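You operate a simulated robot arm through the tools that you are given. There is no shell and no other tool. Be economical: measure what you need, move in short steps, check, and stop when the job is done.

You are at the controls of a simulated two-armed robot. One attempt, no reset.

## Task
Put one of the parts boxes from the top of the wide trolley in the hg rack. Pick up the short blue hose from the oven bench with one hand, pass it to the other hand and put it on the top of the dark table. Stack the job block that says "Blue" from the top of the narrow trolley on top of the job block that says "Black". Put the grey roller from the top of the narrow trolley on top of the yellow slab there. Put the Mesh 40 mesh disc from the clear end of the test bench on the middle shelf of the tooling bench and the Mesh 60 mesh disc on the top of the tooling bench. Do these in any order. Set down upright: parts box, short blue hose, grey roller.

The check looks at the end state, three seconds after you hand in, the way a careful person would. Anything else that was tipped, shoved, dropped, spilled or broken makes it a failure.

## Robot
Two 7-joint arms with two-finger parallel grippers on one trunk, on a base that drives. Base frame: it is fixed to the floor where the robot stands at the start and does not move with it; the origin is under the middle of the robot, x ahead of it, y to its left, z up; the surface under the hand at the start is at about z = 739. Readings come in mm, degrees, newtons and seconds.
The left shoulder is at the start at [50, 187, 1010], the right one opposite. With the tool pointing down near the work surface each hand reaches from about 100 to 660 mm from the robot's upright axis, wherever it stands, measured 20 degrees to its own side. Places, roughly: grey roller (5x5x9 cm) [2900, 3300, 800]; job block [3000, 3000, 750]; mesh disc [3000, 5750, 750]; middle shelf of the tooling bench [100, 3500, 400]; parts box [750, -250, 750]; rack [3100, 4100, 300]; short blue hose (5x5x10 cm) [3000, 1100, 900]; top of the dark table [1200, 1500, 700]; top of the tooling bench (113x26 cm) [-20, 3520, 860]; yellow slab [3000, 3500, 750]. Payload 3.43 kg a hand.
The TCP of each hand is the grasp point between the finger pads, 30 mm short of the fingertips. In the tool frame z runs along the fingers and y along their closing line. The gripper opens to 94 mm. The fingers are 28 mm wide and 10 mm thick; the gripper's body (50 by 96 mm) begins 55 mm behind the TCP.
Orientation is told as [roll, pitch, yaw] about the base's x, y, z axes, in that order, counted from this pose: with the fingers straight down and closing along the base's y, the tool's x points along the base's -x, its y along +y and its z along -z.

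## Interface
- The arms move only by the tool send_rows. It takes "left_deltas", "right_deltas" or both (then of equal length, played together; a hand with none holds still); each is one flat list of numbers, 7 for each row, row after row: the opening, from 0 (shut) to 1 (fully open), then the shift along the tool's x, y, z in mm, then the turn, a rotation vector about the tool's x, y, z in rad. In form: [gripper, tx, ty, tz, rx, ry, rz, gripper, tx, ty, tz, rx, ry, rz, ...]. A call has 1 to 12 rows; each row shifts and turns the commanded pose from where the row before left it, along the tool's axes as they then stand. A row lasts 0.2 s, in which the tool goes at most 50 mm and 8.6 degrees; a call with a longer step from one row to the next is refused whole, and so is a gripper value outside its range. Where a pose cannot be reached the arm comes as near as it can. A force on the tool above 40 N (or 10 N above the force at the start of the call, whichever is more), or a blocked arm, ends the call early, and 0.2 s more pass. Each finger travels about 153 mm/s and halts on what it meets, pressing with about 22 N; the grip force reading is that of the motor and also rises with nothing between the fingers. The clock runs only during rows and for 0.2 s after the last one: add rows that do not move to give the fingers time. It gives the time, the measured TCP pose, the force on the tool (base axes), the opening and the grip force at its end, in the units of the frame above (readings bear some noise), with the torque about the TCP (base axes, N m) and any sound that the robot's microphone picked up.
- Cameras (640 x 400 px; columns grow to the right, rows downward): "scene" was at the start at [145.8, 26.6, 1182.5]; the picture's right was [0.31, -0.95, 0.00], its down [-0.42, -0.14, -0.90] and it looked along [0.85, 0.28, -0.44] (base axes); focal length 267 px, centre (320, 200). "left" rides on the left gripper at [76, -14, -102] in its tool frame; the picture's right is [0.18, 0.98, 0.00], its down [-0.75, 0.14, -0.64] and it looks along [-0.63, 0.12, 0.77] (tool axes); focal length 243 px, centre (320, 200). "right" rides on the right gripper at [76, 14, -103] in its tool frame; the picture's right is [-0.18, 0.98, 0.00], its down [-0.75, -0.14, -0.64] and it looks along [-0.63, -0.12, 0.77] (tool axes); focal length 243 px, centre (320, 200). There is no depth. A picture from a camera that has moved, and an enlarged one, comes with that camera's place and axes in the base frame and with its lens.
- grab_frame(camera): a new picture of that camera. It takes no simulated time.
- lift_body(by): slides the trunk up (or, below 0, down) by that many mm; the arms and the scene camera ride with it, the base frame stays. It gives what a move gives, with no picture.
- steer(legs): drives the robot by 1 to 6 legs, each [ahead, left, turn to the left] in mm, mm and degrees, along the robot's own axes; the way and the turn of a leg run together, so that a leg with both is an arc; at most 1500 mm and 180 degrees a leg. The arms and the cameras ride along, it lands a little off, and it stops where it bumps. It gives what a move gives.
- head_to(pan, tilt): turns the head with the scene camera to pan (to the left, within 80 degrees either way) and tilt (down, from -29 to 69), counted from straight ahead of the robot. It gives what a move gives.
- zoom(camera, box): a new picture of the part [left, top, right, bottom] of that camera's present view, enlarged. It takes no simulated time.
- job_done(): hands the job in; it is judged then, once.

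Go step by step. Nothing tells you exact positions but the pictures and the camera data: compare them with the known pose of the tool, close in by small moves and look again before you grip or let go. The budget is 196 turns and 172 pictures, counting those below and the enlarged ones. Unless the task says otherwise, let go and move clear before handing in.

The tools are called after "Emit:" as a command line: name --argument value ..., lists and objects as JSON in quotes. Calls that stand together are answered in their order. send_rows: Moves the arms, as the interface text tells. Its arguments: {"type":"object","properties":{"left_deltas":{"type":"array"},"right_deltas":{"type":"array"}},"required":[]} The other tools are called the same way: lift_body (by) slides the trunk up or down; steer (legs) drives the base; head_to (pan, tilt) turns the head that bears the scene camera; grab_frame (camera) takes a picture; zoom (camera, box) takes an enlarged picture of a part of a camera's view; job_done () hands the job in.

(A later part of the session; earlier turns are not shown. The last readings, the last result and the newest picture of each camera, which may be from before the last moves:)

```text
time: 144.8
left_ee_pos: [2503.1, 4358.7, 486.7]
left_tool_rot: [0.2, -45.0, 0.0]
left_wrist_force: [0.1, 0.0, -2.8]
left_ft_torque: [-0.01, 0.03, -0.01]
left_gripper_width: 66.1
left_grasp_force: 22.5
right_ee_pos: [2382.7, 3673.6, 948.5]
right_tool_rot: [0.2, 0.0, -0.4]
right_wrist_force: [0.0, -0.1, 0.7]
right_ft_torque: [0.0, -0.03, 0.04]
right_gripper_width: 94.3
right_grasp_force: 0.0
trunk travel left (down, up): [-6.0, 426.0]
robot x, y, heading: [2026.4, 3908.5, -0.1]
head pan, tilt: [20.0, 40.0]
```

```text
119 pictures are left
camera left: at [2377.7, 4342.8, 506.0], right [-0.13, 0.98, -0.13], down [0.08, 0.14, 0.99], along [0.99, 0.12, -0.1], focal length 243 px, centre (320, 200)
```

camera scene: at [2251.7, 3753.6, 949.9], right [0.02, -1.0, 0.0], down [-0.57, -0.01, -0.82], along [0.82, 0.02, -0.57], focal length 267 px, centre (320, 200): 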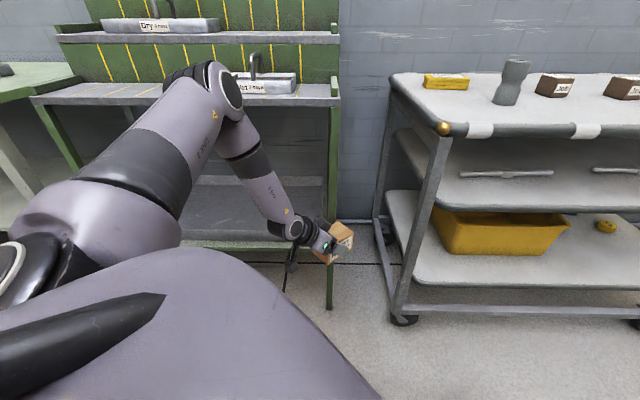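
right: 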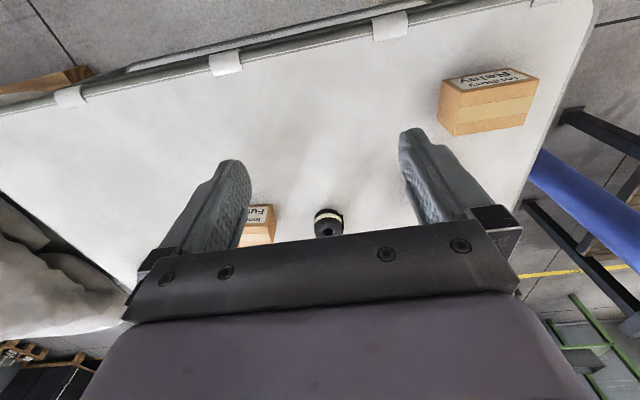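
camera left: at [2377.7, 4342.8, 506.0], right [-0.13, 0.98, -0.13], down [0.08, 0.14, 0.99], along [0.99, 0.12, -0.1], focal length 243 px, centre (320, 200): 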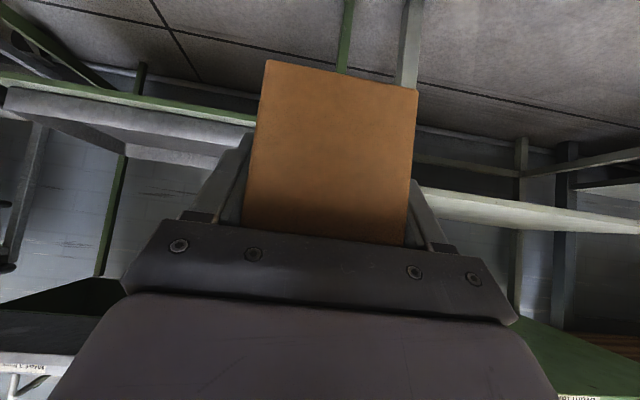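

I'm raising the trunk and driving back to tier 1.

Emit:
lift_body --by 400

Emit:
steer --legs '[[0, -160, 0], [420, 0, 0]]'

Emit:
grab_frame --camera "scene"

```text
time: 148.6
left_ee_pos: [2504.0, 4357.8, 887.8]
left_tool_rot: [0.1, -44.9, 0.1]
left_wrist_force: [-0.5, -0.3, -1.9]
left_ft_torque: [0.0, 0.02, -0.02]
left_gripper_width: 66.1
left_grasp_force: 22.3
right_ee_pos: [2381.8, 3674.6, 1349.5]
right_tool_rot: [0.0, -0.1, -0.4]
right_wrist_force: [-0.2, 1.0, -0.3]
right_ft_torque: [0.01, -0.03, 0.01]
right_gripper_width: 93.9
right_grasp_force: 0.0
trunk travel left (down, up): [-406.0, 26.0]
robot x, y, heading: [2028.6, 3908.6, -0.2]
head pan, tilt: [20.0, 40.0]
```

```text
time: 152.8
left_ee_pos: [2918.7, 4190.4, 886.6]
left_tool_rot: [0.1, -45.0, -0.1]
left_wrist_force: [0.0, -0.7, -1.8]
left_ft_torque: [0.0, 0.05, -0.04]
left_gripper_width: 66.0
left_grasp_force: 22.3
right_ee_pos: [2796.5, 3505.5, 1347.6]
right_tool_rot: [0.1, 0.0, -0.5]
right_wrist_force: [0.2, 0.3, -0.2]
right_ft_torque: [0.01, 0.03, -0.03]
right_gripper_width: 94.4
right_grasp_force: 0.2
trunk travel left (down, up): [-406.0, 26.0]
robot x, y, heading: [2436.8, 3740.8, -0.6]
head pan, tilt: [20.0, 40.0]
```

```text
118 pictures are left
camera scene: at [2579.8, 3768.9, 1342.3], right [0.34, -0.94, 0.0], down [-0.61, -0.22, -0.77], along [0.72, 0.26, -0.64], focal length 267 px, centre (320, 200)
```

scene: 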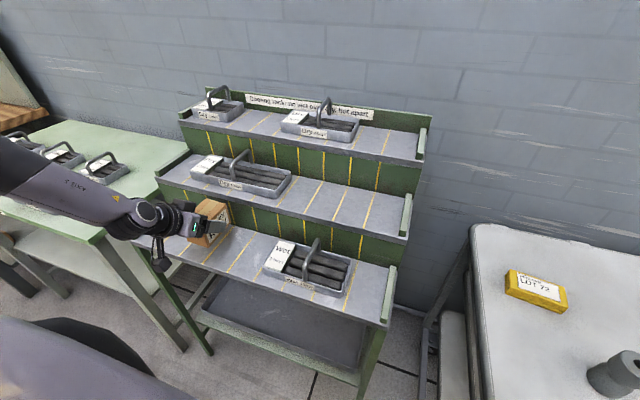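

I'm lowering the box onto tier 1 again.

Emit:
send_rows --left_deltas '[0, 8.5, 0, 12.3, 0, 0, 0, 0, 8.5, 0, 12.3, 0, 0, 0, 0, 8.5, 0, 12.2, 0, 0, 0, 0, 1.4, 0, 1.4, 0, 0, 0, 0, 1.4, 0, 1.4, 0, 0, 0]'

```text
time: 154.0
left_ee_pos: [2923.6, 4190.8, 849.8]
left_tool_rot: [0.2, -45.0, -0.1]
left_wrist_force: [0.0, -0.2, -1.8]
left_ft_torque: [-0.02, 0.04, 0.0]
left_gripper_width: 66.2
left_grasp_force: 22.4
left hand out of reach, approached as far as the arm can: row 3, 5
right_ee_pos: [2795.2, 3506.0, 1349.2]
right_tool_rot: [0.1, 0.0, -0.6]
right_wrist_force: [-0.2, -0.1, -1.0]
right_ft_torque: [0.0, 0.0, -0.01]
right_gripper_width: 93.9
right_grasp_force: 0.1
trunk travel left (down, up): [-406.0, 26.0]
robot x, y, heading: [2444.6, 3742.1, -0.3]
head pan, tilt: [20.0, 40.0]
```

Using the trunk for the final lowering.

Emit:
lift_body --by -8

Emit:
lift_body --by -2

Emit:
lift_body --by -1

Emit:
grab_frame --camera "left"

```text
time: 154.6
left_ee_pos: [2924.1, 4190.6, 841.7]
left_tool_rot: [0.0, -45.0, -0.1]
left_wrist_force: [-0.6, -0.8, -1.9]
left_ft_torque: [-0.03, 0.01, 0.02]
left_gripper_width: 66.0
left_grasp_force: 21.7
right_ee_pos: [2796.0, 3505.2, 1341.1]
right_tool_rot: [0.1, 0.1, -0.5]
right_wrist_force: [-0.5, 0.2, 0.5]
right_ft_torque: [0.0, 0.0, -0.02]
right_gripper_width: 94.1
right_grasp_force: 0.1
trunk travel left (down, up): [-398.0, 34.0]
robot x, y, heading: [2441.1, 3739.7, -0.3]
head pan, tilt: [20.0, 40.0]
```

```text
time: 155.1
left_ee_pos: [2924.9, 4191.2, 840.9]
left_tool_rot: [0.1, -45.1, -0.1]
left_wrist_force: [-0.5, -0.4, 3.0]
left_ft_torque: [-0.14, -0.23, 0.01]
left_gripper_width: 66.1
left_grasp_force: 21.2
right_ee_pos: [2794.9, 3507.0, 1339.9]
right_tool_rot: [0.1, 0.0, -0.6]
right_wrist_force: [-0.1, 0.5, 0.3]
right_ft_torque: [0.01, -0.02, -0.03]
right_gripper_width: 93.7
right_grasp_force: 0.1
trunk travel left (down, up): [-396.0, 36.0]
robot x, y, heading: [2441.0, 3741.3, -0.2]
head pan, tilt: [20.0, 40.0]
```

```text
time: 155.6
left_ee_pos: [2923.7, 4189.5, 840.7]
left_tool_rot: [0.1, -45.2, -0.2]
left_wrist_force: [-2.4, 1.9, 10.3]
left_ft_torque: [-0.31, -0.02, -0.04]
left_gripper_width: 66.2
left_grasp_force: 21.8
right_ee_pos: [2795.1, 3505.6, 1338.3]
right_tool_rot: [0.1, 0.0, -0.5]
right_wrist_force: [-0.7, 0.3, 0.6]
right_ft_torque: [-0.01, 0.0, -0.03]
right_gripper_width: 93.7
right_grasp_force: 0.1
trunk travel left (down, up): [-395.0, 37.0]
robot x, y, heading: [2442.5, 3743.5, -0.4]
head pan, tilt: [20.0, 40.0]
```

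```text
117 pictures are left
camera left: at [2798.8, 4175.3, 859.3], right [-0.13, 0.98, -0.13], down [0.07, 0.14, 0.99], along [0.99, 0.12, -0.09], focal length 243 px, centre (320, 200)
```

left: 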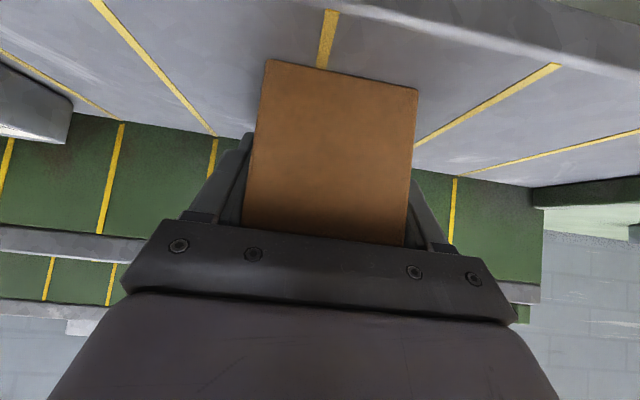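

Contact. I'm opening, rising 26 mm with the fingers still straddling, and reducing the pitch to 25°.

Emit:
send_rows --left_deltas '[0.85, 0, 0, 0, 0, 0, 0, 1, 0, 0, 0, 0, 0, 0, 1, 0, 0, 0, 0, 0, 0, 1, -9.2, 0, -9.2, 0, 0, 0, 1, -9.2, 0, -9.2, 0, 0, 0, 1, 0, 0, 0, 0, 0.1163, 0, 1, 0, 0, 0, 0, 0.1163, 0, 1, 0, 0, 0, 0, 0.1163, 0, 1, 0, 0, 0, 0, 0, 0]'

Emit:
grab_frame --camera "scene"

Emit:
grab_frame --camera "left"

```text
time: 157.6
left_ee_pos: [2923.7, 4189.3, 863.4]
left_tool_rot: [0.0, -25.0, 0.0]
left_wrist_force: [0.2, 0.2, -1.0]
left_ft_torque: [0.01, 0.04, 0.01]
left_gripper_width: 93.7
left_grasp_force: 0.1
right_ee_pos: [2795.1, 3507.8, 1336.9]
right_tool_rot: [0.0, -0.1, -0.5]
right_wrist_force: [-0.6, -0.7, 0.9]
right_ft_torque: [-0.02, -0.02, 0.02]
right_gripper_width: 93.8
right_grasp_force: 0.0
trunk travel left (down, up): [-395.0, 37.0]
robot x, y, heading: [2440.2, 3746.4, -0.4]
head pan, tilt: [20.0, 40.0]
```

```text
116 pictures are left
camera scene: at [2579.0, 3769.1, 1331.4], right [0.34, -0.94, 0.0], down [-0.61, -0.22, -0.77], along [0.72, 0.26, -0.64], focal length 267 px, centre (320, 200)
```

scene: 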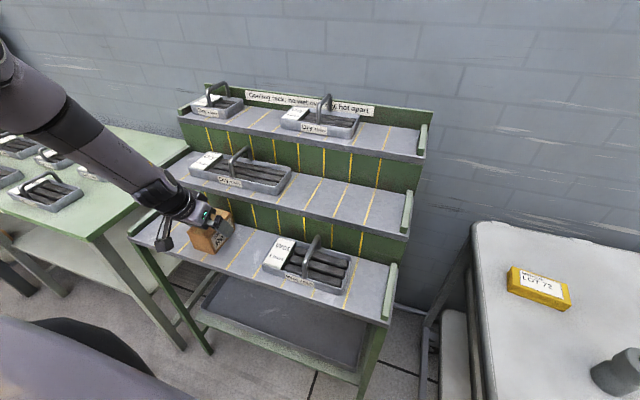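

```text
115 pictures are left
camera left: at [2812.8, 4175.2, 925.3], right [-0.17, 0.98, -0.08], down [0.41, 0.14, 0.9], along [0.9, 0.12, -0.43], focal length 243 px, centre (320, 200)
```

left: 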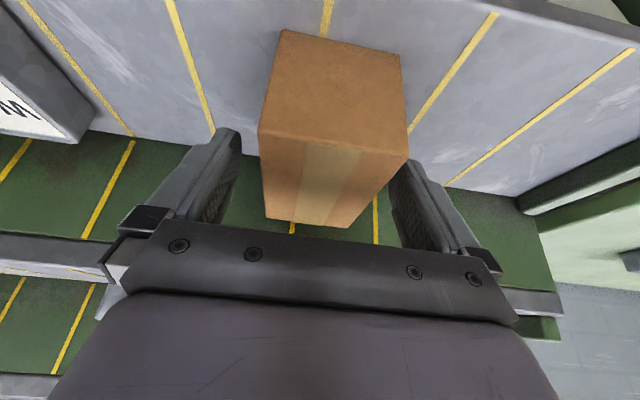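

The fingers straddle the top 30 mm of the box. I'm closing, lifting and backing away.

Emit:
send_rows --left_deltas '[0, 0, 0, 0, 0, 0, 0, 0, 0, 0, 0, 0, 0, 0, 0, 0, 0, 0, 0, 0, 0, 0, -10.5, 0, -22.5, 0, 0, 0, 0, -10.5, 0, -22.5, 0, 0, 0, 0, 0, 0, 0, 0, 0, 0]'

Emit:
grab_frame --camera "left"

Emit:
steer --legs '[[-340, 0, 0.4]]'

```text
time: 159.0
left_ee_pos: [2923.0, 4188.9, 915.3]
left_tool_rot: [-0.1, -25.0, 0.0]
left_wrist_force: [0.1, -0.5, -2.2]
left_ft_torque: [0.01, 0.06, -0.01]
left_gripper_width: 66.0
left_grasp_force: 22.0
right_ee_pos: [2796.4, 3506.9, 1337.8]
right_tool_rot: [0.0, 0.0, -0.5]
right_wrist_force: [0.4, 0.0, -0.1]
right_ft_torque: [-0.03, 0.03, -0.01]
right_gripper_width: 94.1
right_grasp_force: 0.1
trunk travel left (down, up): [-395.0, 37.0]
robot x, y, heading: [2439.1, 3742.3, -0.5]
head pan, tilt: [20.0, 40.0]
```

```text
114 pictures are left
camera left: at [2812.7, 4174.7, 976.7], right [-0.17, 0.98, -0.08], down [0.41, 0.14, 0.9], along [0.9, 0.12, -0.43], focal length 243 px, centre (320, 200)
```

left: 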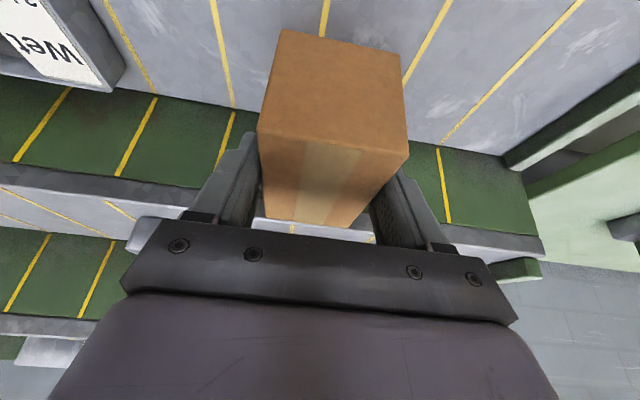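

```text
time: 161.2
left_ee_pos: [2584.0, 4192.9, 915.7]
left_tool_rot: [0.0, -25.0, 0.1]
left_wrist_force: [-0.3, -0.9, -2.6]
left_ft_torque: [0.0, 0.02, 0.01]
left_gripper_width: 66.0
left_grasp_force: 22.2
right_ee_pos: [2457.6, 3510.2, 1337.1]
right_tool_rot: [0.1, 0.0, -0.3]
right_wrist_force: [-0.5, -1.1, -0.1]
right_ft_torque: [-0.03, -0.06, -0.01]
right_gripper_width: 94.2
right_grasp_force: 0.1
trunk travel left (down, up): [-395.0, 37.0]
robot x, y, heading: [2101.0, 3746.6, -0.4]
head pan, tilt: [20.0, 40.0]
```

I'm yawing the hand +45° relative to the robot and shifting the base left. Then I'll turn the robot 45° right.

Emit:
send_rows --left_deltas '[0, 0, 0, 0, -0.0554, 0, -0.1187, 0, 0, 0, 0, -0.0554, 0, -0.1187, 0, 0, 0, 0, -0.0554, 0, -0.1187, 0, 0, 0, 0, -0.0554, 0, -0.1187, 0, 0, 0, 0, -0.0554, 0, -0.1187, 0, 0, 0, 0, -0.0554, 0, -0.1187]'

Emit:
steer --legs '[[-60, 0, 0], [0, 350, 0], [0, 0, -45]]'

Emit:
lift_body --by -395

Emit:
head_to --pan 50 --tilt 35

Emit:
grab_frame --camera "scene"

```text
time: 162.6
left_ee_pos: [2527.5, 4309.9, 868.9]
left_tool_rot: [-0.8, -25.2, 45.3]
left_wrist_force: [0.3, 0.2, -1.0]
left_ft_torque: [-0.01, 0.02, -0.03]
left_gripper_width: 65.8
left_grasp_force: 22.2
left hand out of reach, approached as far as the arm can: row 1, 2, 3, 4, 5, 6
right_ee_pos: [2456.9, 3509.1, 1338.9]
right_tool_rot: [-0.1, 0.0, -0.2]
right_wrist_force: [0.5, -0.1, -1.3]
right_ft_torque: [0.01, 0.0, 0.03]
right_gripper_width: 93.8
right_grasp_force: 0.0
trunk travel left (down, up): [-395.0, 37.0]
robot x, y, heading: [2099.4, 3744.0, -0.0]
head pan, tilt: [20.0, 40.0]
```

```text
time: 169.0
left_ee_pos: [2747.8, 4207.3, 868.7]
left_tool_rot: [-0.6, -25.1, 0.3]
left_wrist_force: [0.1, 0.0, -2.0]
left_ft_torque: [0.01, 0.03, 0.0]
left_gripper_width: 65.8
left_grasp_force: 21.8
right_ee_pos: [2133.4, 3688.6, 1338.1]
right_tool_rot: [0.1, 0.1, -45.2]
right_wrist_force: [0.6, 0.3, 1.1]
right_ft_torque: [0.01, 0.02, 0.0]
right_gripper_width: 93.9
right_grasp_force: 0.1
trunk travel left (down, up): [-395.0, 37.0]
robot x, y, heading: [2051.4, 4106.2, -44.5]
head pan, tilt: [20.0, 40.0]
```

```text
time: 172.8
left_ee_pos: [2747.9, 4208.6, 474.8]
left_tool_rot: [-0.6, -25.1, 0.3]
left_wrist_force: [-1.0, 0.2, -2.2]
left_ft_torque: [0.0, -0.01, -0.02]
left_gripper_width: 66.0
left_grasp_force: 21.4
right_ee_pos: [2132.6, 3688.8, 942.9]
right_tool_rot: [0.1, 0.1, -45.2]
right_wrist_force: [-0.5, 0.9, 0.5]
right_ft_torque: [0.01, 0.0, 0.01]
right_gripper_width: 94.1
right_grasp_force: 0.1
trunk travel left (down, up): [0.0, 432.0]
robot x, y, heading: [2048.5, 4106.2, -45.2]
head pan, tilt: [20.0, 40.0]
```

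```text
time: 173.7
left_ee_pos: [2747.9, 4207.4, 473.9]
left_tool_rot: [-0.6, -25.1, 0.3]
left_wrist_force: [-0.1, -0.6, -2.4]
left_ft_torque: [0.0, 0.01, -0.01]
left_gripper_width: 65.8
left_grasp_force: 21.9
right_ee_pos: [2133.7, 3689.7, 943.5]
right_tool_rot: [0.1, 0.0, -45.2]
right_wrist_force: [-0.2, -0.1, 1.0]
right_ft_torque: [-0.02, 0.01, -0.03]
right_gripper_width: 93.9
right_grasp_force: 0.0
trunk travel left (down, up): [0.0, 432.0]
robot x, y, heading: [2046.9, 4105.4, -44.9]
head pan, tilt: [50.0, 35.0]
```

```text
113 pictures are left
camera scene: at [2176.0, 4070.2, 943.9], right [0.09, -1.0, 0.0], down [-0.57, -0.05, -0.82], along [0.82, 0.07, -0.57], focal length 267 px, centre (320, 200)
```

scene: 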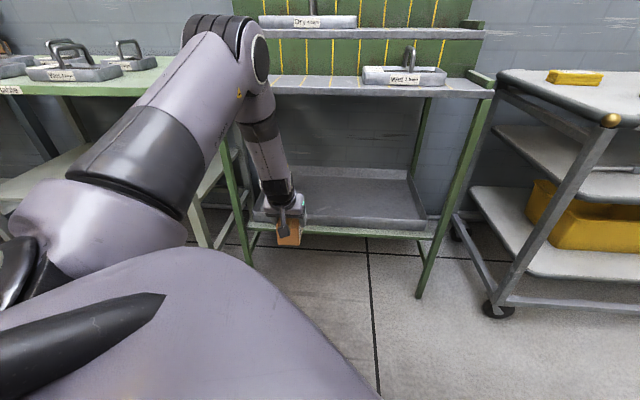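

The hand is in front of the tray at z 474. I'm testing the final low pose here in free air: 45 mm back and 60 mm down.

Emit:
send_rows --left_deltas '[0, 16.5, 0, 8.8, 0, 0, 0, 0, 16.5, 0, 8.8, 0, 0, 0, 0, 16.5, 0, 8.8, 0, 0, 0, 0, 16.5, 0, 8.8, 0, 0, 0, 0, 0, 0, 0, 0, 0, 0]'

Emit:
grab_frame --camera "scene"

```text
time: 174.9
left_ee_pos: [2702.7, 4203.9, 412.9]
left_tool_rot: [-0.6, -25.1, 0.1]
left_wrist_force: [0.3, 0.4, -2.4]
left_ft_torque: [0.03, -0.01, -0.01]
left_gripper_width: 65.9
left_grasp_force: 21.8
right_ee_pos: [2134.0, 3688.0, 943.2]
right_tool_rot: [0.0, 0.0, -45.1]
right_wrist_force: [1.6, 0.0, 0.1]
right_ft_torque: [0.0, -0.01, -0.01]
right_gripper_width: 94.1
right_grasp_force: 0.0
trunk travel left (down, up): [0.0, 432.0]
robot x, y, heading: [2042.4, 4104.5, -44.9]
head pan, tilt: [50.0, 35.0]
```

```text
112 pictures are left
camera scene: at [2176.0, 4070.3, 943.9], right [0.09, -1.0, 0.0], down [-0.57, -0.05, -0.82], along [0.82, 0.07, -0.57], focal length 267 px, centre (320, 200)
```

scene: 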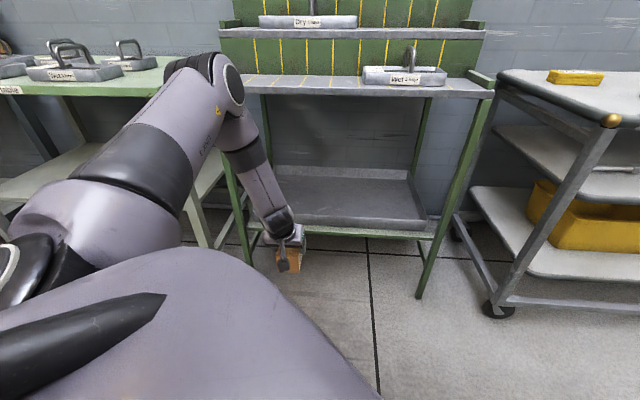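

That depth is reachable. I'm raising straight up 57 mm to clear the lip and driving most of the way in.

Emit:
send_rows --left_deltas '[0, -12, 0, -25.8, 0, 0, 0, 0, -12, 0, -25.8, 0, 0, 0, 0, 0, 0, 0, 0, 0, 0]'

Emit:
steer --legs '[[42, -42, 0], [131, 131, 0]]'

Emit:
grab_frame --camera "scene"

Emit:
grab_frame --camera "left"

```text
time: 175.7
left_ee_pos: [2702.6, 4204.0, 469.5]
left_tool_rot: [-0.6, -25.0, 0.3]
left_wrist_force: [0.6, 0.0, -1.6]
left_ft_torque: [0.0, 0.02, -0.04]
left_gripper_width: 66.1
left_grasp_force: 22.0
right_ee_pos: [2133.0, 3688.9, 941.6]
right_tool_rot: [0.1, 0.1, -45.3]
right_wrist_force: [1.1, -0.1, -0.5]
right_ft_torque: [0.0, -0.01, -0.01]
right_gripper_width: 93.7
right_grasp_force: 0.1
trunk travel left (down, up): [0.0, 432.0]
robot x, y, heading: [2047.9, 4105.7, -44.9]
head pan, tilt: [50.0, 35.0]
```

```text
time: 178.2
left_ee_pos: [2888.1, 4149.3, 469.9]
left_tool_rot: [-0.6, -25.1, 0.3]
left_wrist_force: [-0.5, -0.5, -1.5]
left_ft_torque: [0.02, 0.04, 0.01]
left_gripper_width: 65.9
left_grasp_force: 21.9
right_ee_pos: [2319.8, 3633.0, 943.4]
right_tool_rot: [0.1, 0.0, -45.2]
right_wrist_force: [-0.1, -0.6, -0.1]
right_ft_torque: [-0.01, -0.02, -0.02]
right_gripper_width: 93.7
right_grasp_force: 0.2
trunk travel left (down, up): [0.0, 432.0]
robot x, y, heading: [2231.3, 4047.6, -44.7]
head pan, tilt: [50.0, 35.0]
```

```text
111 pictures are left
camera scene: at [2361.4, 4014.4, 943.9], right [0.09, -1.0, 0.0], down [-0.57, -0.05, -0.82], along [0.82, 0.07, -0.57], focal length 267 px, centre (320, 200)
```

scene: 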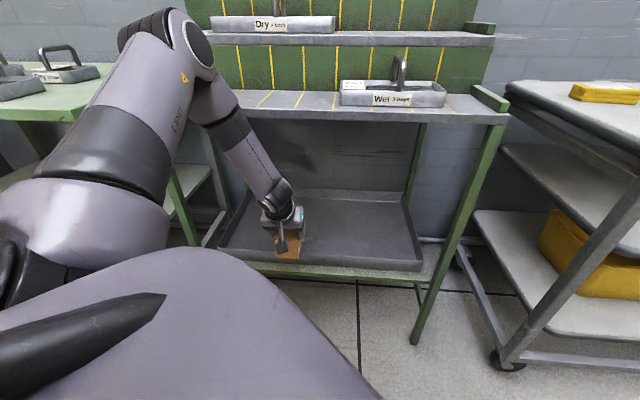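

```text
110 pictures are left
camera left: at [2776.7, 4134.4, 529.8], right [-0.17, 0.98, -0.09], down [0.41, 0.15, 0.9], along [0.9, 0.11, -0.43], focal length 243 px, centre (320, 200)
```

left: 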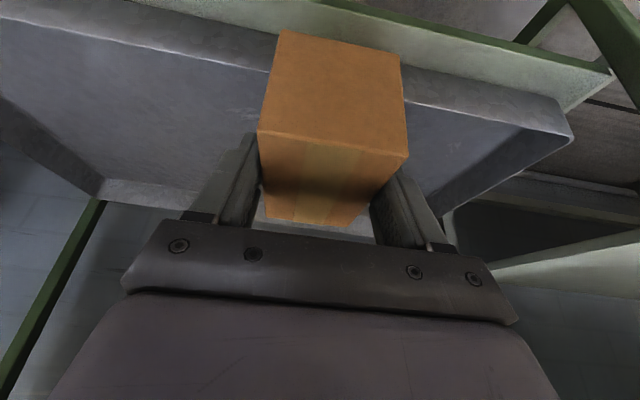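

Lip top is at x ≈ 2887 and the shelf at z ≈ 341. I'm driving in the last 52 mm.

Emit:
steer --legs '[[37, 37, 0]]'

Emit:
send_rows --left_deltas '[0, 8, 0, 17.2, 0, 0, 0, 0, 8, 0, 17.2, 0, 0, 0, 0, 0, 0, 0, 0, 0, 0]'

Emit:
grab_frame --camera "scene"

Emit:
grab_frame --camera "left"

```text
time: 179.2
left_ee_pos: [2941.1, 4150.0, 469.0]
left_tool_rot: [-0.7, -25.2, 0.4]
left_wrist_force: [-0.4, -0.5, -2.0]
left_ft_torque: [-0.03, -0.03, 0.01]
left_gripper_width: 65.8
left_grasp_force: 22.2
right_ee_pos: [2372.2, 3634.4, 942.4]
right_tool_rot: [0.1, 0.0, -45.1]
right_wrist_force: [0.9, -0.3, 0.0]
right_ft_torque: [0.01, 0.02, -0.05]
right_gripper_width: 94.2
right_grasp_force: 0.0
trunk travel left (down, up): [0.0, 432.0]
robot x, y, heading: [2287.0, 4046.2, -44.8]
head pan, tilt: [50.0, 35.0]
```

```text
time: 180.0
left_ee_pos: [2942.4, 4150.0, 431.1]
left_tool_rot: [-0.6, -25.2, 0.4]
left_wrist_force: [-0.1, 0.3, -2.0]
left_ft_torque: [-0.02, 0.04, 0.03]
left_gripper_width: 65.6
left_grasp_force: 21.6
right_ee_pos: [2371.7, 3632.6, 943.2]
right_tool_rot: [0.0, -0.1, -45.1]
right_wrist_force: [0.0, -0.1, 0.5]
right_ft_torque: [0.01, -0.03, 0.04]
right_gripper_width: 93.9
right_grasp_force: 0.0
trunk travel left (down, up): [0.0, 432.0]
robot x, y, heading: [2286.1, 4050.0, -44.8]
head pan, tilt: [50.0, 35.0]
```

```text
109 pictures are left
camera scene: at [2414.1, 4014.8, 943.9], right [0.09, -1.0, 0.0], down [-0.57, -0.05, -0.82], along [0.82, 0.07, -0.57], focal length 267 px, centre (320, 200)
```

scene: 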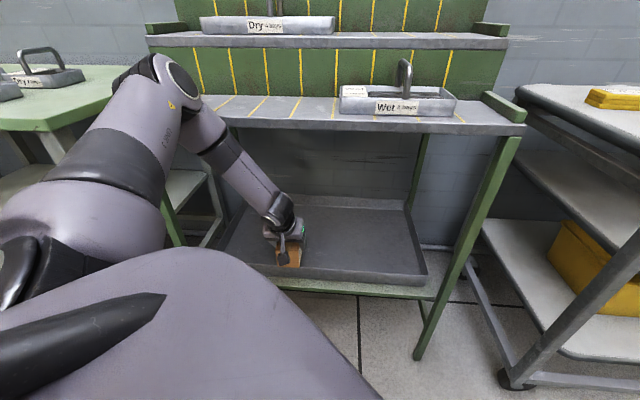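

```text
108 pictures are left
camera left: at [2830.3, 4135.0, 492.3], right [-0.17, 0.98, -0.09], down [0.41, 0.15, 0.9], along [0.9, 0.12, -0.43], focal length 243 px, centre (320, 200)
```

left: 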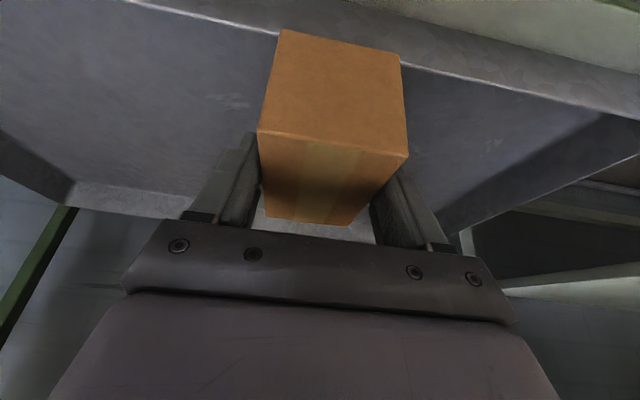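

Box rear edge is at x ≈ 2906, just inside the lip. I'm nudging 8 mm forward and lowering to contact.

Emit:
send_rows --left_deltas '[0, -7.2, 0, 3.4, 0, 0, 0, 0, 4.2, 0, 9.1, 0, 0, 0, 0, 1.3, 0, 2.7, 0, 0, 0, 0, 1.3, 0, 2.7, 0, 0, 0, 0, 1.3, 0, 2.7, 0, 0, 0]'

```text
time: 181.2
left_ee_pos: [2950.3, 4146.3, 414.2]
left_tool_rot: [-0.9, -25.4, 0.4]
left_wrist_force: [9.3, -3.2, 18.3]
left_ft_torque: [0.1, 0.38, -0.01]
left_gripper_width: 66.6
left_grasp_force: 21.9
right_ee_pos: [2369.7, 3633.5, 942.2]
right_tool_rot: [0.2, 0.0, -45.1]
right_wrist_force: [-0.5, 0.8, -0.2]
right_ft_torque: [-0.03, -0.01, 0.03]
right_gripper_width: 93.9
right_grasp_force: 0.1
trunk travel left (down, up): [0.0, 432.0]
robot x, y, heading: [2287.4, 4053.1, -44.8]
head pan, tilt: [50.0, 35.0]
```

Contact. I'm checking before the release.

Emit:
grab_frame --camera "left"

Emit:
zoom --camera "scene" --box '[200, 170, 440, 310]'

```text
107 pictures are left
camera left: at [2838.2, 4133.4, 475.0], right [-0.17, 0.98, -0.09], down [0.41, 0.15, 0.9], along [0.9, 0.11, -0.42], focal length 243 px, centre (320, 200)
```

left: 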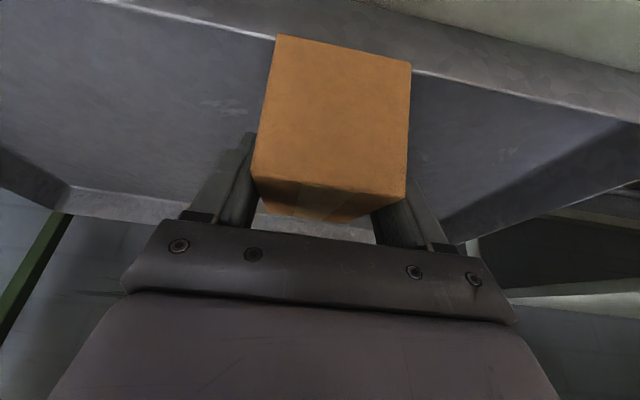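

```text
2.67 times, centred on (320, 240) of scene
camera zoom: at [2412.8, 4014.4, 944.2], right [0.09, -1.0, 0.0], down [-0.57, -0.05, -0.82], along [0.82, 0.07, -0.57], focal length 712 px, centre (320, 93)
```

zoom: 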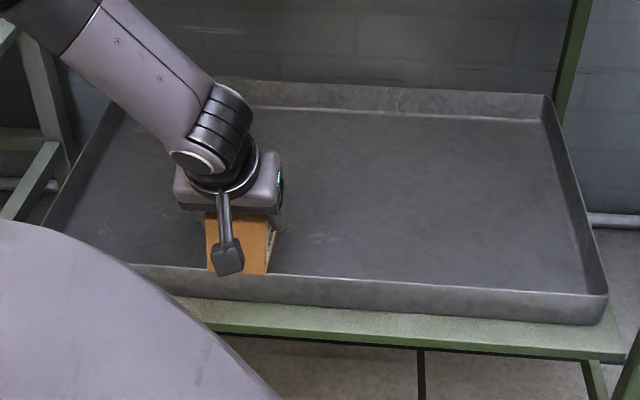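

The box's rear edge caught on the tray lip and tilted slightly in the grip. I'm lifting 28 mm, going 30 mm further in and looking again.

Emit:
send_rows --left_deltas '[0, -5.9, 0, -12.7, 0, 0, 0, 0, -5.9, 0, -12.7, 0, 0, 0, 0, -13.6, 0, 6.3, 0, 0, 0, 0, -13.6, 0, 6.3, 0, 0, 0, 0, 0, 0, 0, 0, 0, 0]'

Emit:
grab_frame --camera "left"

Emit:
grab_frame --camera "scene"

```text
time: 182.4
left_ee_pos: [2980.2, 4150.3, 440.4]
left_tool_rot: [-0.7, -25.1, 0.4]
left_wrist_force: [0.4, 0.5, -2.4]
left_ft_torque: [-0.03, 0.02, 0.0]
left_gripper_width: 66.5
left_grasp_force: 21.9
right_ee_pos: [2371.8, 3633.0, 942.7]
right_tool_rot: [0.2, 0.0, -45.1]
right_wrist_force: [0.5, -0.8, -0.7]
right_ft_torque: [0.01, -0.01, 0.02]
right_gripper_width: 93.9
right_grasp_force: 0.1
trunk travel left (down, up): [0.0, 432.0]
robot x, y, heading: [2286.8, 4049.8, -44.9]
head pan, tilt: [50.0, 35.0]
```

```text
105 pictures are left
camera left: at [2867.5, 4135.2, 501.4], right [-0.17, 0.98, -0.09], down [0.41, 0.15, 0.9], along [0.9, 0.12, -0.43], focal length 243 px, centre (320, 200)
```

left: 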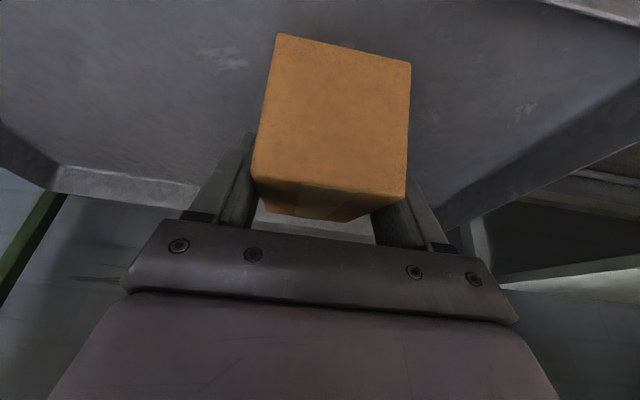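

```text
104 pictures are left
camera scene: at [2414.1, 4014.7, 943.9], right [0.09, -1.0, 0.0], down [-0.57, -0.05, -0.82], along [0.82, 0.07, -0.57], focal length 267 px, centre (320, 200)
```

scene: 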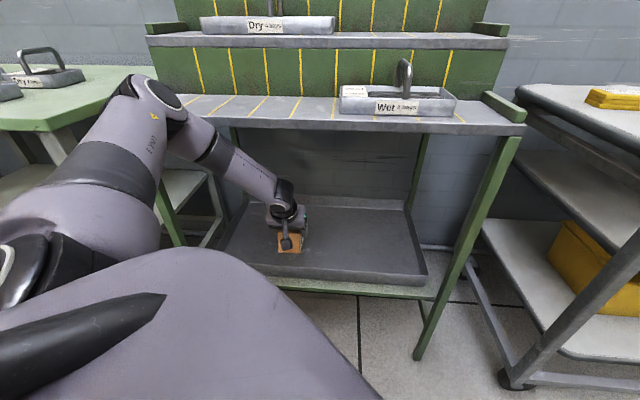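

I'm pulling the arm back slightly and moving the base in by the same amount, so the final lowering stays within reach.

Emit:
send_rows --left_deltas '[0, -5, 0, -11, 0, 0, 0, 0, 15.4, 0, -7.2, 0, 0, 0, 0, 15.4, 0, -7.2, 0, 0, 0, 0, 0, 0, 0, 0, 0, 0]'

Emit:
steer --legs '[[27, 27, 0]]'

Emit:
send_rows --left_deltas '[0, 4.2, 0, 9.1, 0, 0, 0, 0, 4.2, 0, 9.1, 0, 0, 0, 0, 2.1, 0, 4.5, 0, 0, 0, 0, 1.3, 0, 2.7, 0, 0, 0]'

Emit:
grab_frame --camera "left"

```text
time: 183.4
left_ee_pos: [2943.3, 4148.4, 453.4]
left_tool_rot: [-0.6, -25.1, 0.5]
left_wrist_force: [0.4, -0.8, -1.8]
left_ft_torque: [0.01, 0.04, -0.01]
left_gripper_width: 66.3
left_grasp_force: 22.2
right_ee_pos: [2371.7, 3633.8, 943.3]
right_tool_rot: [0.1, 0.0, -45.1]
right_wrist_force: [-0.2, -1.0, -0.1]
right_ft_torque: [-0.01, 0.0, -0.01]
right_gripper_width: 93.9
right_grasp_force: 0.0
trunk travel left (down, up): [0.0, 432.0]
robot x, y, heading: [2283.2, 4047.1, -44.6]
head pan, tilt: [50.0, 35.0]
```

```text
time: 184.4
left_ee_pos: [2959.7, 4151.9, 446.9]
left_tool_rot: [-0.5, -23.8, 0.0]
left_wrist_force: [0.8, 0.1, -1.2]
left_ft_torque: [0.0, 0.02, -0.03]
left_gripper_width: 66.3
left_grasp_force: 22.5
right_ee_pos: [2402.6, 3633.1, 942.3]
right_tool_rot: [0.0, 0.0, -44.8]
right_wrist_force: [1.0, 0.0, 0.6]
right_ft_torque: [-0.03, 0.02, -0.01]
right_gripper_width: 94.5
right_grasp_force: 0.3
trunk travel left (down, up): [0.0, 432.0]
robot x, y, heading: [2313.2, 4050.2, -45.1]
head pan, tilt: [50.0, 35.0]
stopped in leg 1: the robot was blocked; the commanded pose is now the measured one
```

```text
time: 185.4
left_ee_pos: [2962.0, 4149.5, 418.4]
left_tool_rot: [-0.5, -23.9, 0.0]
left_wrist_force: [0.1, -0.2, -1.2]
left_ft_torque: [-0.01, 0.0, 0.0]
left_gripper_width: 66.2
left_grasp_force: 22.0
right_ee_pos: [2402.6, 3633.7, 942.5]
right_tool_rot: [0.0, 0.1, -44.9]
right_wrist_force: [0.2, -0.8, 0.2]
right_ft_torque: [0.02, 0.01, -0.02]
right_gripper_width: 93.9
right_grasp_force: 0.1
trunk travel left (down, up): [0.0, 432.0]
robot x, y, heading: [2312.2, 4051.9, -44.7]
head pan, tilt: [50.0, 35.0]
```

```text
103 pictures are left
camera left: at [2850.7, 4135.9, 482.3], right [-0.16, 0.98, -0.08], down [0.43, 0.15, 0.89], along [0.89, 0.11, -0.45], focal length 243 px, centre (320, 200)
```

left: 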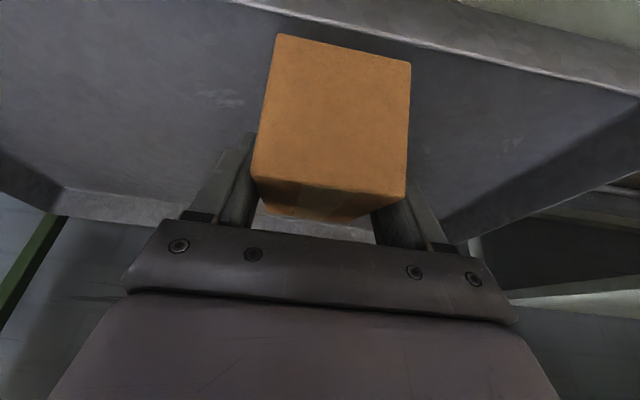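

The arm touched the tier edge and stopped, but the box is now inside the lip. I'm lowering gently to contact.

Emit:
send_rows --left_deltas '[0, 1.5, 0, 3.1, 0, 0, 0, 0, 1, 0, 2.1, 0, 0, 0, 0, 1, 0, 2.1, 0, 0, 0, 0, 1, 0, 2.1, 0, 0, 0]'

Emit:
grab_frame --camera "left"

Emit:
grab_frame --camera "scene"

```text
time: 186.4
left_ee_pos: [2960.1, 4156.6, 406.6]
left_tool_rot: [-0.8, -23.8, 0.8]
left_wrist_force: [11.0, -2.9, 0.3]
left_ft_torque: [-0.03, -0.41, -0.25]
left_gripper_width: 66.4
left_grasp_force: 21.6
right_ee_pos: [2403.1, 3639.2, 944.6]
right_tool_rot: [-0.3, -0.2, -44.7]
right_wrist_force: [-0.1, 0.0, 0.5]
right_ft_torque: [0.01, 0.01, -0.01]
right_gripper_width: 94.3
right_grasp_force: 0.1
trunk travel left (down, up): [0.0, 432.0]
robot x, y, heading: [2315.3, 4051.3, -44.5]
head pan, tilt: [50.0, 35.0]
```

```text
102 pictures are left
camera left: at [2849.0, 4142.4, 469.8], right [-0.18, 0.98, -0.09], down [0.43, 0.16, 0.89], along [0.89, 0.12, -0.45], focal length 243 px, centre (320, 200)
```

left: 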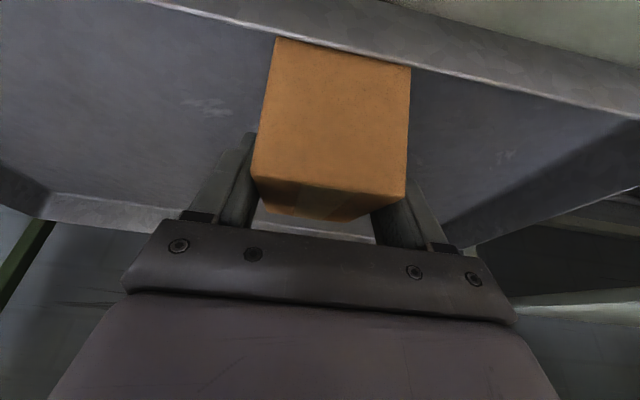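

```text
101 pictures are left
camera scene: at [2441.1, 4019.0, 943.5], right [0.09, -1.0, 0.01], down [-0.57, -0.06, -0.82], along [0.82, 0.07, -0.57], focal length 267 px, centre (320, 200)
```

scene: 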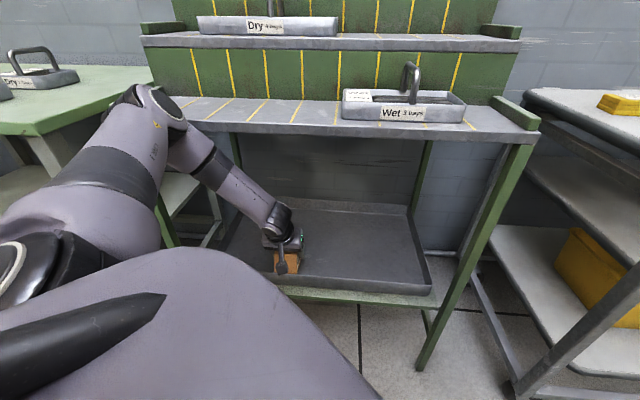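

A sideways force suggests the box rear is rubbing the lip. I'm nudging 10 mm forward and slightly up.

Emit:
send_rows --left_deltas '[0, -6.6, 0, -0.4, 0, 0, 0, 0, -6.6, 0, -0.4, 0, 0, 0, 0, 0, 0, 0, 0, 0, 0]'

Emit:
grab_frame --camera "left"

```text
time: 187.2
left_ee_pos: [2960.7, 4158.9, 404.2]
left_tool_rot: [-0.2, -22.7, 0.6]
left_wrist_force: [0.1, 0.0, -2.1]
left_ft_torque: [-0.02, -0.02, 0.02]
left_gripper_width: 66.4
left_grasp_force: 22.1
right_ee_pos: [2401.4, 3635.5, 944.0]
right_tool_rot: [-0.2, -0.2, -44.9]
right_wrist_force: [0.5, -0.3, -0.3]
right_ft_torque: [0.03, -0.06, 0.02]
right_gripper_width: 93.9
right_grasp_force: 0.1
trunk travel left (down, up): [0.0, 432.0]
robot x, y, heading: [2313.0, 4048.1, -44.7]
head pan, tilt: [50.0, 35.0]
```

```text
100 pictures are left
camera left: at [2851.5, 4143.6, 471.0], right [-0.18, 0.98, -0.08], down [0.45, 0.15, 0.88], along [0.88, 0.12, -0.47], focal length 243 px, centre (320, 200)
```

left: 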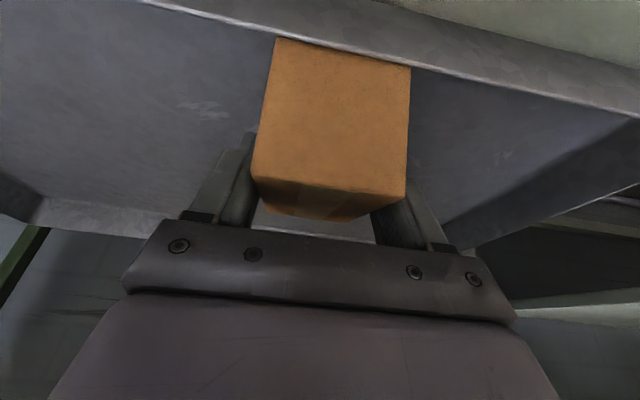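

The forearm is against the tier, but the box is inside the lip. I'm lowering the last few millimetres.

Emit:
send_rows --left_deltas '[0, 6, 0, -1, 0, 0, 0, 0, 3, 0, 2, 0, 0, 0, 0, 1.3, 0, 2.7, 0, 0, 0, 0, 1.3, 0, 2.7, 0, 0, 0, 0, 1.3, 0, 2.7, 0, 0, 0]'

Emit:
grab_frame --camera "left"

Emit:
zoom --camera "scene" --box '[120, 80, 440, 320]'

```text
time: 188.6
left_ee_pos: [2950.4, 4188.6, 390.5]
left_tool_rot: [-0.8, -22.1, 4.6]
left_wrist_force: [8.8, 1.6, -3.8]
left_ft_torque: [0.0, -0.59, -0.27]
left_gripper_width: 66.2
left_grasp_force: 22.1
right_ee_pos: [2405.2, 3639.3, 946.3]
right_tool_rot: [-0.1, -0.1, -44.1]
right_wrist_force: [-0.3, 1.3, -0.3]
right_ft_torque: [-0.07, -0.02, 0.02]
right_gripper_width: 93.9
right_grasp_force: 0.1
trunk travel left (down, up): [0.0, 432.0]
robot x, y, heading: [2309.1, 4051.9, -44.0]
head pan, tilt: [50.0, 35.0]
stopped in row 5 (left hand): the arm was blocked; the commanded pose is now the measured one
```

```text
99 pictures are left
camera left: at [2842.3, 4166.9, 456.6], right [-0.24, 0.97, -0.08], down [0.44, 0.19, 0.88], along [0.86, 0.18, -0.48], focal length 243 px, centre (320, 200)
```

left: 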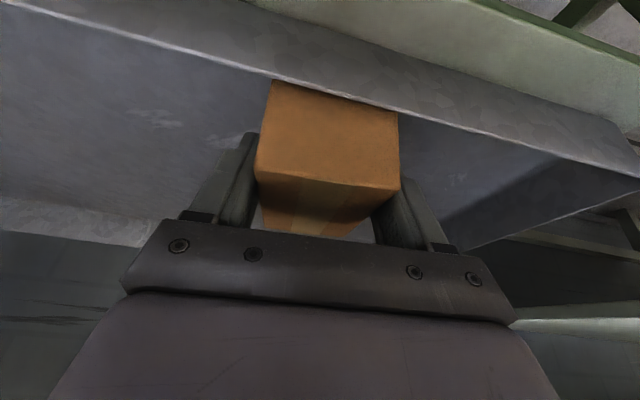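

```text
1.67 times, centred on (280, 200) of scene
camera zoom: at [2441.0, 4019.7, 946.0], right [0.1, -0.99, 0.0], down [-0.57, -0.06, -0.82], along [0.82, 0.08, -0.57], focal length 445 px, centre (387, 200)
```

zoom: 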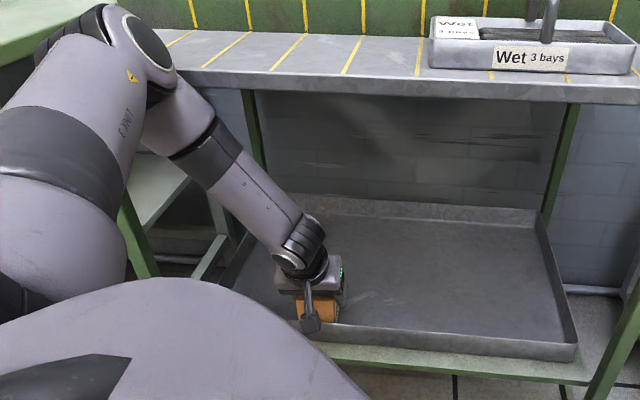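

The box has levelled itself onto the tray floor behind the lip, so I'm opening the gripper.

Emit:
send_rows --left_deltas '[0.7, 0, 0, 0, 0, 0, 0, 1, 0, 0, 0, 0, 0, 0, 1, 0, 0, 0, 0, 0, 0, 1, 0, 0, 0, 0, 0, 0]'

Emit:
grab_frame --camera "left"

```text
time: 189.6
left_ee_pos: [2950.2, 4186.4, 390.9]
left_tool_rot: [-1.3, -22.4, 4.9]
left_wrist_force: [-0.1, -0.6, 0.6]
left_ft_torque: [0.0, 0.0, 0.0]
left_gripper_width: 94.0
left_grasp_force: 0.0
right_ee_pos: [2403.2, 3639.0, 945.7]
right_tool_rot: [-0.2, -0.3, -44.2]
right_wrist_force: [0.4, 0.9, -0.7]
right_ft_torque: [0.01, -0.01, 0.02]
right_gripper_width: 94.0
right_grasp_force: 0.0
trunk travel left (down, up): [0.0, 432.0]
robot x, y, heading: [2311.9, 4051.3, -44.3]
head pan, tilt: [50.0, 35.0]
```

```text
97 pictures are left
camera left: at [2843.8, 4164.0, 457.3], right [-0.24, 0.97, -0.09], down [0.44, 0.19, 0.88], along [0.86, 0.17, -0.47], focal length 243 px, centre (320, 200)
```

left: 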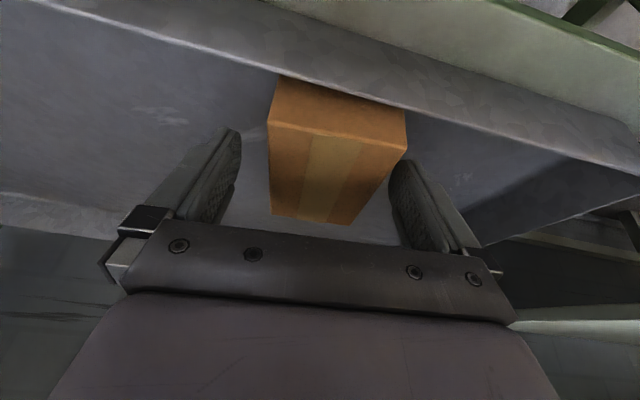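

The box stands flat in the tray. I'm retreating the hand along its axis and then backing the base away.

Emit:
send_rows --left_deltas '[1, 0, 0, -20, 0, 0, 0, 1, 0, 0, -20, 0, 0, 0, 1, 0, 0, -20, 0, 0, 0, 1, 0, 0, -20, 0, 0, 0]'

Emit:
steer --legs '[[-200, -200, 0]]'

Emit:
grab_frame --camera "scene"

```text
time: 190.6
left_ee_pos: [2922.9, 4182.4, 464.7]
left_tool_rot: [-0.8, -22.2, 4.1]
left_wrist_force: [-0.5, 0.8, -0.4]
left_ft_torque: [0.02, -0.03, 0.04]
left_gripper_width: 93.8
left_grasp_force: 0.0
right_ee_pos: [2406.8, 3635.4, 941.9]
right_tool_rot: [0.0, 0.0, -44.3]
right_wrist_force: [0.8, -0.3, -0.6]
right_ft_torque: [0.01, 0.0, -0.01]
right_gripper_width: 93.9
right_grasp_force: 0.0
trunk travel left (down, up): [0.0, 432.0]
robot x, y, heading: [2313.5, 4052.0, -44.3]
head pan, tilt: [50.0, 35.0]
```

```text
time: 193.0
left_ee_pos: [2638.6, 4178.4, 464.4]
left_tool_rot: [-0.8, -22.3, 4.1]
left_wrist_force: [-0.5, 0.1, 0.3]
left_ft_torque: [0.0, 0.01, 0.02]
left_gripper_width: 94.1
left_grasp_force: 0.0
right_ee_pos: [2122.4, 3633.4, 942.9]
right_tool_rot: [0.0, 0.0, -44.3]
right_wrist_force: [-0.2, 0.3, 0.2]
right_ft_torque: [-0.04, -0.03, 0.01]
right_gripper_width: 93.9
right_grasp_force: 0.0
trunk travel left (down, up): [0.0, 432.0]
robot x, y, heading: [2028.8, 4048.9, -44.2]
head pan, tilt: [50.0, 35.0]
```

```text
96 pictures are left
camera scene: at [2158.9, 4014.7, 943.9], right [0.1, -0.99, 0.0], down [-0.57, -0.06, -0.82], along [0.81, 0.08, -0.57], focal length 267 px, centre (320, 200)
```

scene: 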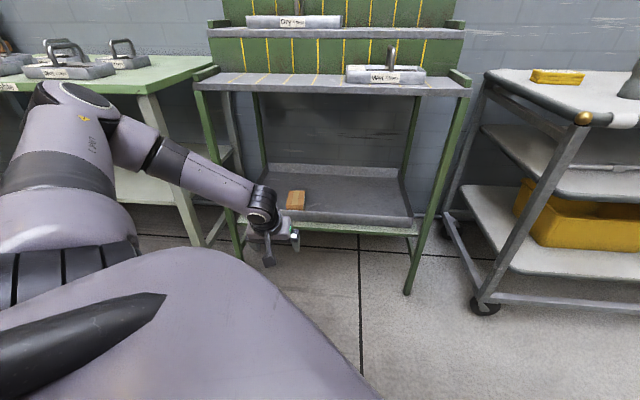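

The parts box is done. Now I'm resetting the left hand to vertical, raising the trunk, squaring the robot and driving to the narrow trolley.

Emit:
send_rows --left_deltas '[1, 0, 0, -20, 0, 0.13, 0, 1, 0, 0, -20, 0, 0.13, 0, 1, 0, 0, -20, 0, 0.13, 0, 1, 25, -5, -10, 0, 0, 0.15, 1, 25, -5, -10, 0, 0, 0.15, 1, 25, -10, -10, 0, 0, 0.15, 1, 25, -15, -10, 0, 0, 0.15, 1, 20, -20, -10, 0, 0, 0.15, 1, 0, -20, -10, 0, 0, 0.1]'

Emit:
lift_body --by 300

Emit:
steer --legs '[[0, 0, 44.2], [0, -850, 0], [230, 0, 0]]'

Emit:
head_to --pan 0 --tilt 38

Emit:
grab_frame --camera "scene"

```text
time: 195.0
left_ee_pos: [2478.7, 4137.9, 586.0]
left_tool_rot: [-0.5, -0.6, -45.0]
left_wrist_force: [-0.1, -0.9, 0.6]
left_ft_torque: [-0.03, 0.0, 0.06]
left_gripper_width: 93.9
left_grasp_force: 0.1
right_ee_pos: [2123.0, 3633.1, 942.0]
right_tool_rot: [0.0, -0.1, -44.4]
right_wrist_force: [-0.1, 0.5, 0.0]
right_ft_torque: [-0.02, -0.01, -0.03]
right_gripper_width: 94.0
right_grasp_force: 0.0
trunk travel left (down, up): [0.0, 432.0]
robot x, y, heading: [2031.3, 4047.1, -44.0]
head pan, tilt: [50.0, 35.0]
```

```text
time: 198.0
left_ee_pos: [2479.6, 4138.3, 885.0]
left_tool_rot: [-0.6, -0.6, -44.8]
left_wrist_force: [-0.5, 0.4, -0.3]
left_ft_torque: [0.01, -0.01, 0.02]
left_gripper_width: 94.2
left_grasp_force: 0.1
right_ee_pos: [2121.2, 3633.1, 1241.4]
right_tool_rot: [0.0, 0.0, -44.4]
right_wrist_force: [0.5, 0.1, -0.1]
right_ft_torque: [0.02, 0.0, 0.02]
right_gripper_width: 93.9
right_grasp_force: 0.0
trunk travel left (down, up): [-300.0, 132.0]
robot x, y, heading: [2029.8, 4050.0, -44.3]
head pan, tilt: [50.0, 35.0]
```

```text
time: 208.9
left_ee_pos: [2522.5, 3602.8, 885.0]
left_tool_rot: [-0.6, -0.5, -0.9]
left_wrist_force: [0.5, -0.6, 0.8]
left_ft_torque: [0.01, 0.0, 0.0]
left_gripper_width: 93.8
left_grasp_force: 0.0
right_ee_pos: [2616.2, 2992.1, 1240.9]
right_tool_rot: [0.0, 0.0, -0.3]
right_wrist_force: [0.4, 0.0, -0.1]
right_ft_torque: [0.02, -0.01, -0.04]
right_gripper_width: 93.9
right_grasp_force: 0.1
trunk travel left (down, up): [-300.0, 132.0]
robot x, y, heading: [2264.6, 3225.4, -0.2]
head pan, tilt: [50.0, 35.0]
```

```text
time: 210.1
left_ee_pos: [2521.4, 3601.8, 885.3]
left_tool_rot: [-0.5, -0.6, -0.9]
left_wrist_force: [-0.7, 0.1, -0.7]
left_ft_torque: [0.03, 0.0, 0.01]
left_gripper_width: 94.1
left_grasp_force: 0.1
right_ee_pos: [2615.1, 2990.4, 1242.0]
right_tool_rot: [0.1, 0.1, -0.4]
right_wrist_force: [-0.6, -0.4, -0.3]
right_ft_torque: [0.0, 0.02, 0.0]
right_gripper_width: 94.0
right_grasp_force: 0.0
trunk travel left (down, up): [-300.0, 132.0]
robot x, y, heading: [2260.3, 3223.3, -0.6]
head pan, tilt: [0.0, 38.0]
```

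```text
95 pictures are left
camera scene: at [2405.1, 3223.1, 1239.4], right [0.0, -1.0, 0.0], down [-0.62, 0.0, -0.79], along [0.79, 0.0, -0.62], focal length 267 px, centre (320, 200)
```

scene: 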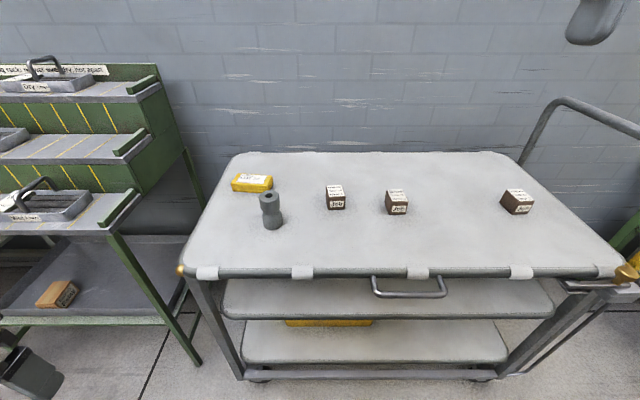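

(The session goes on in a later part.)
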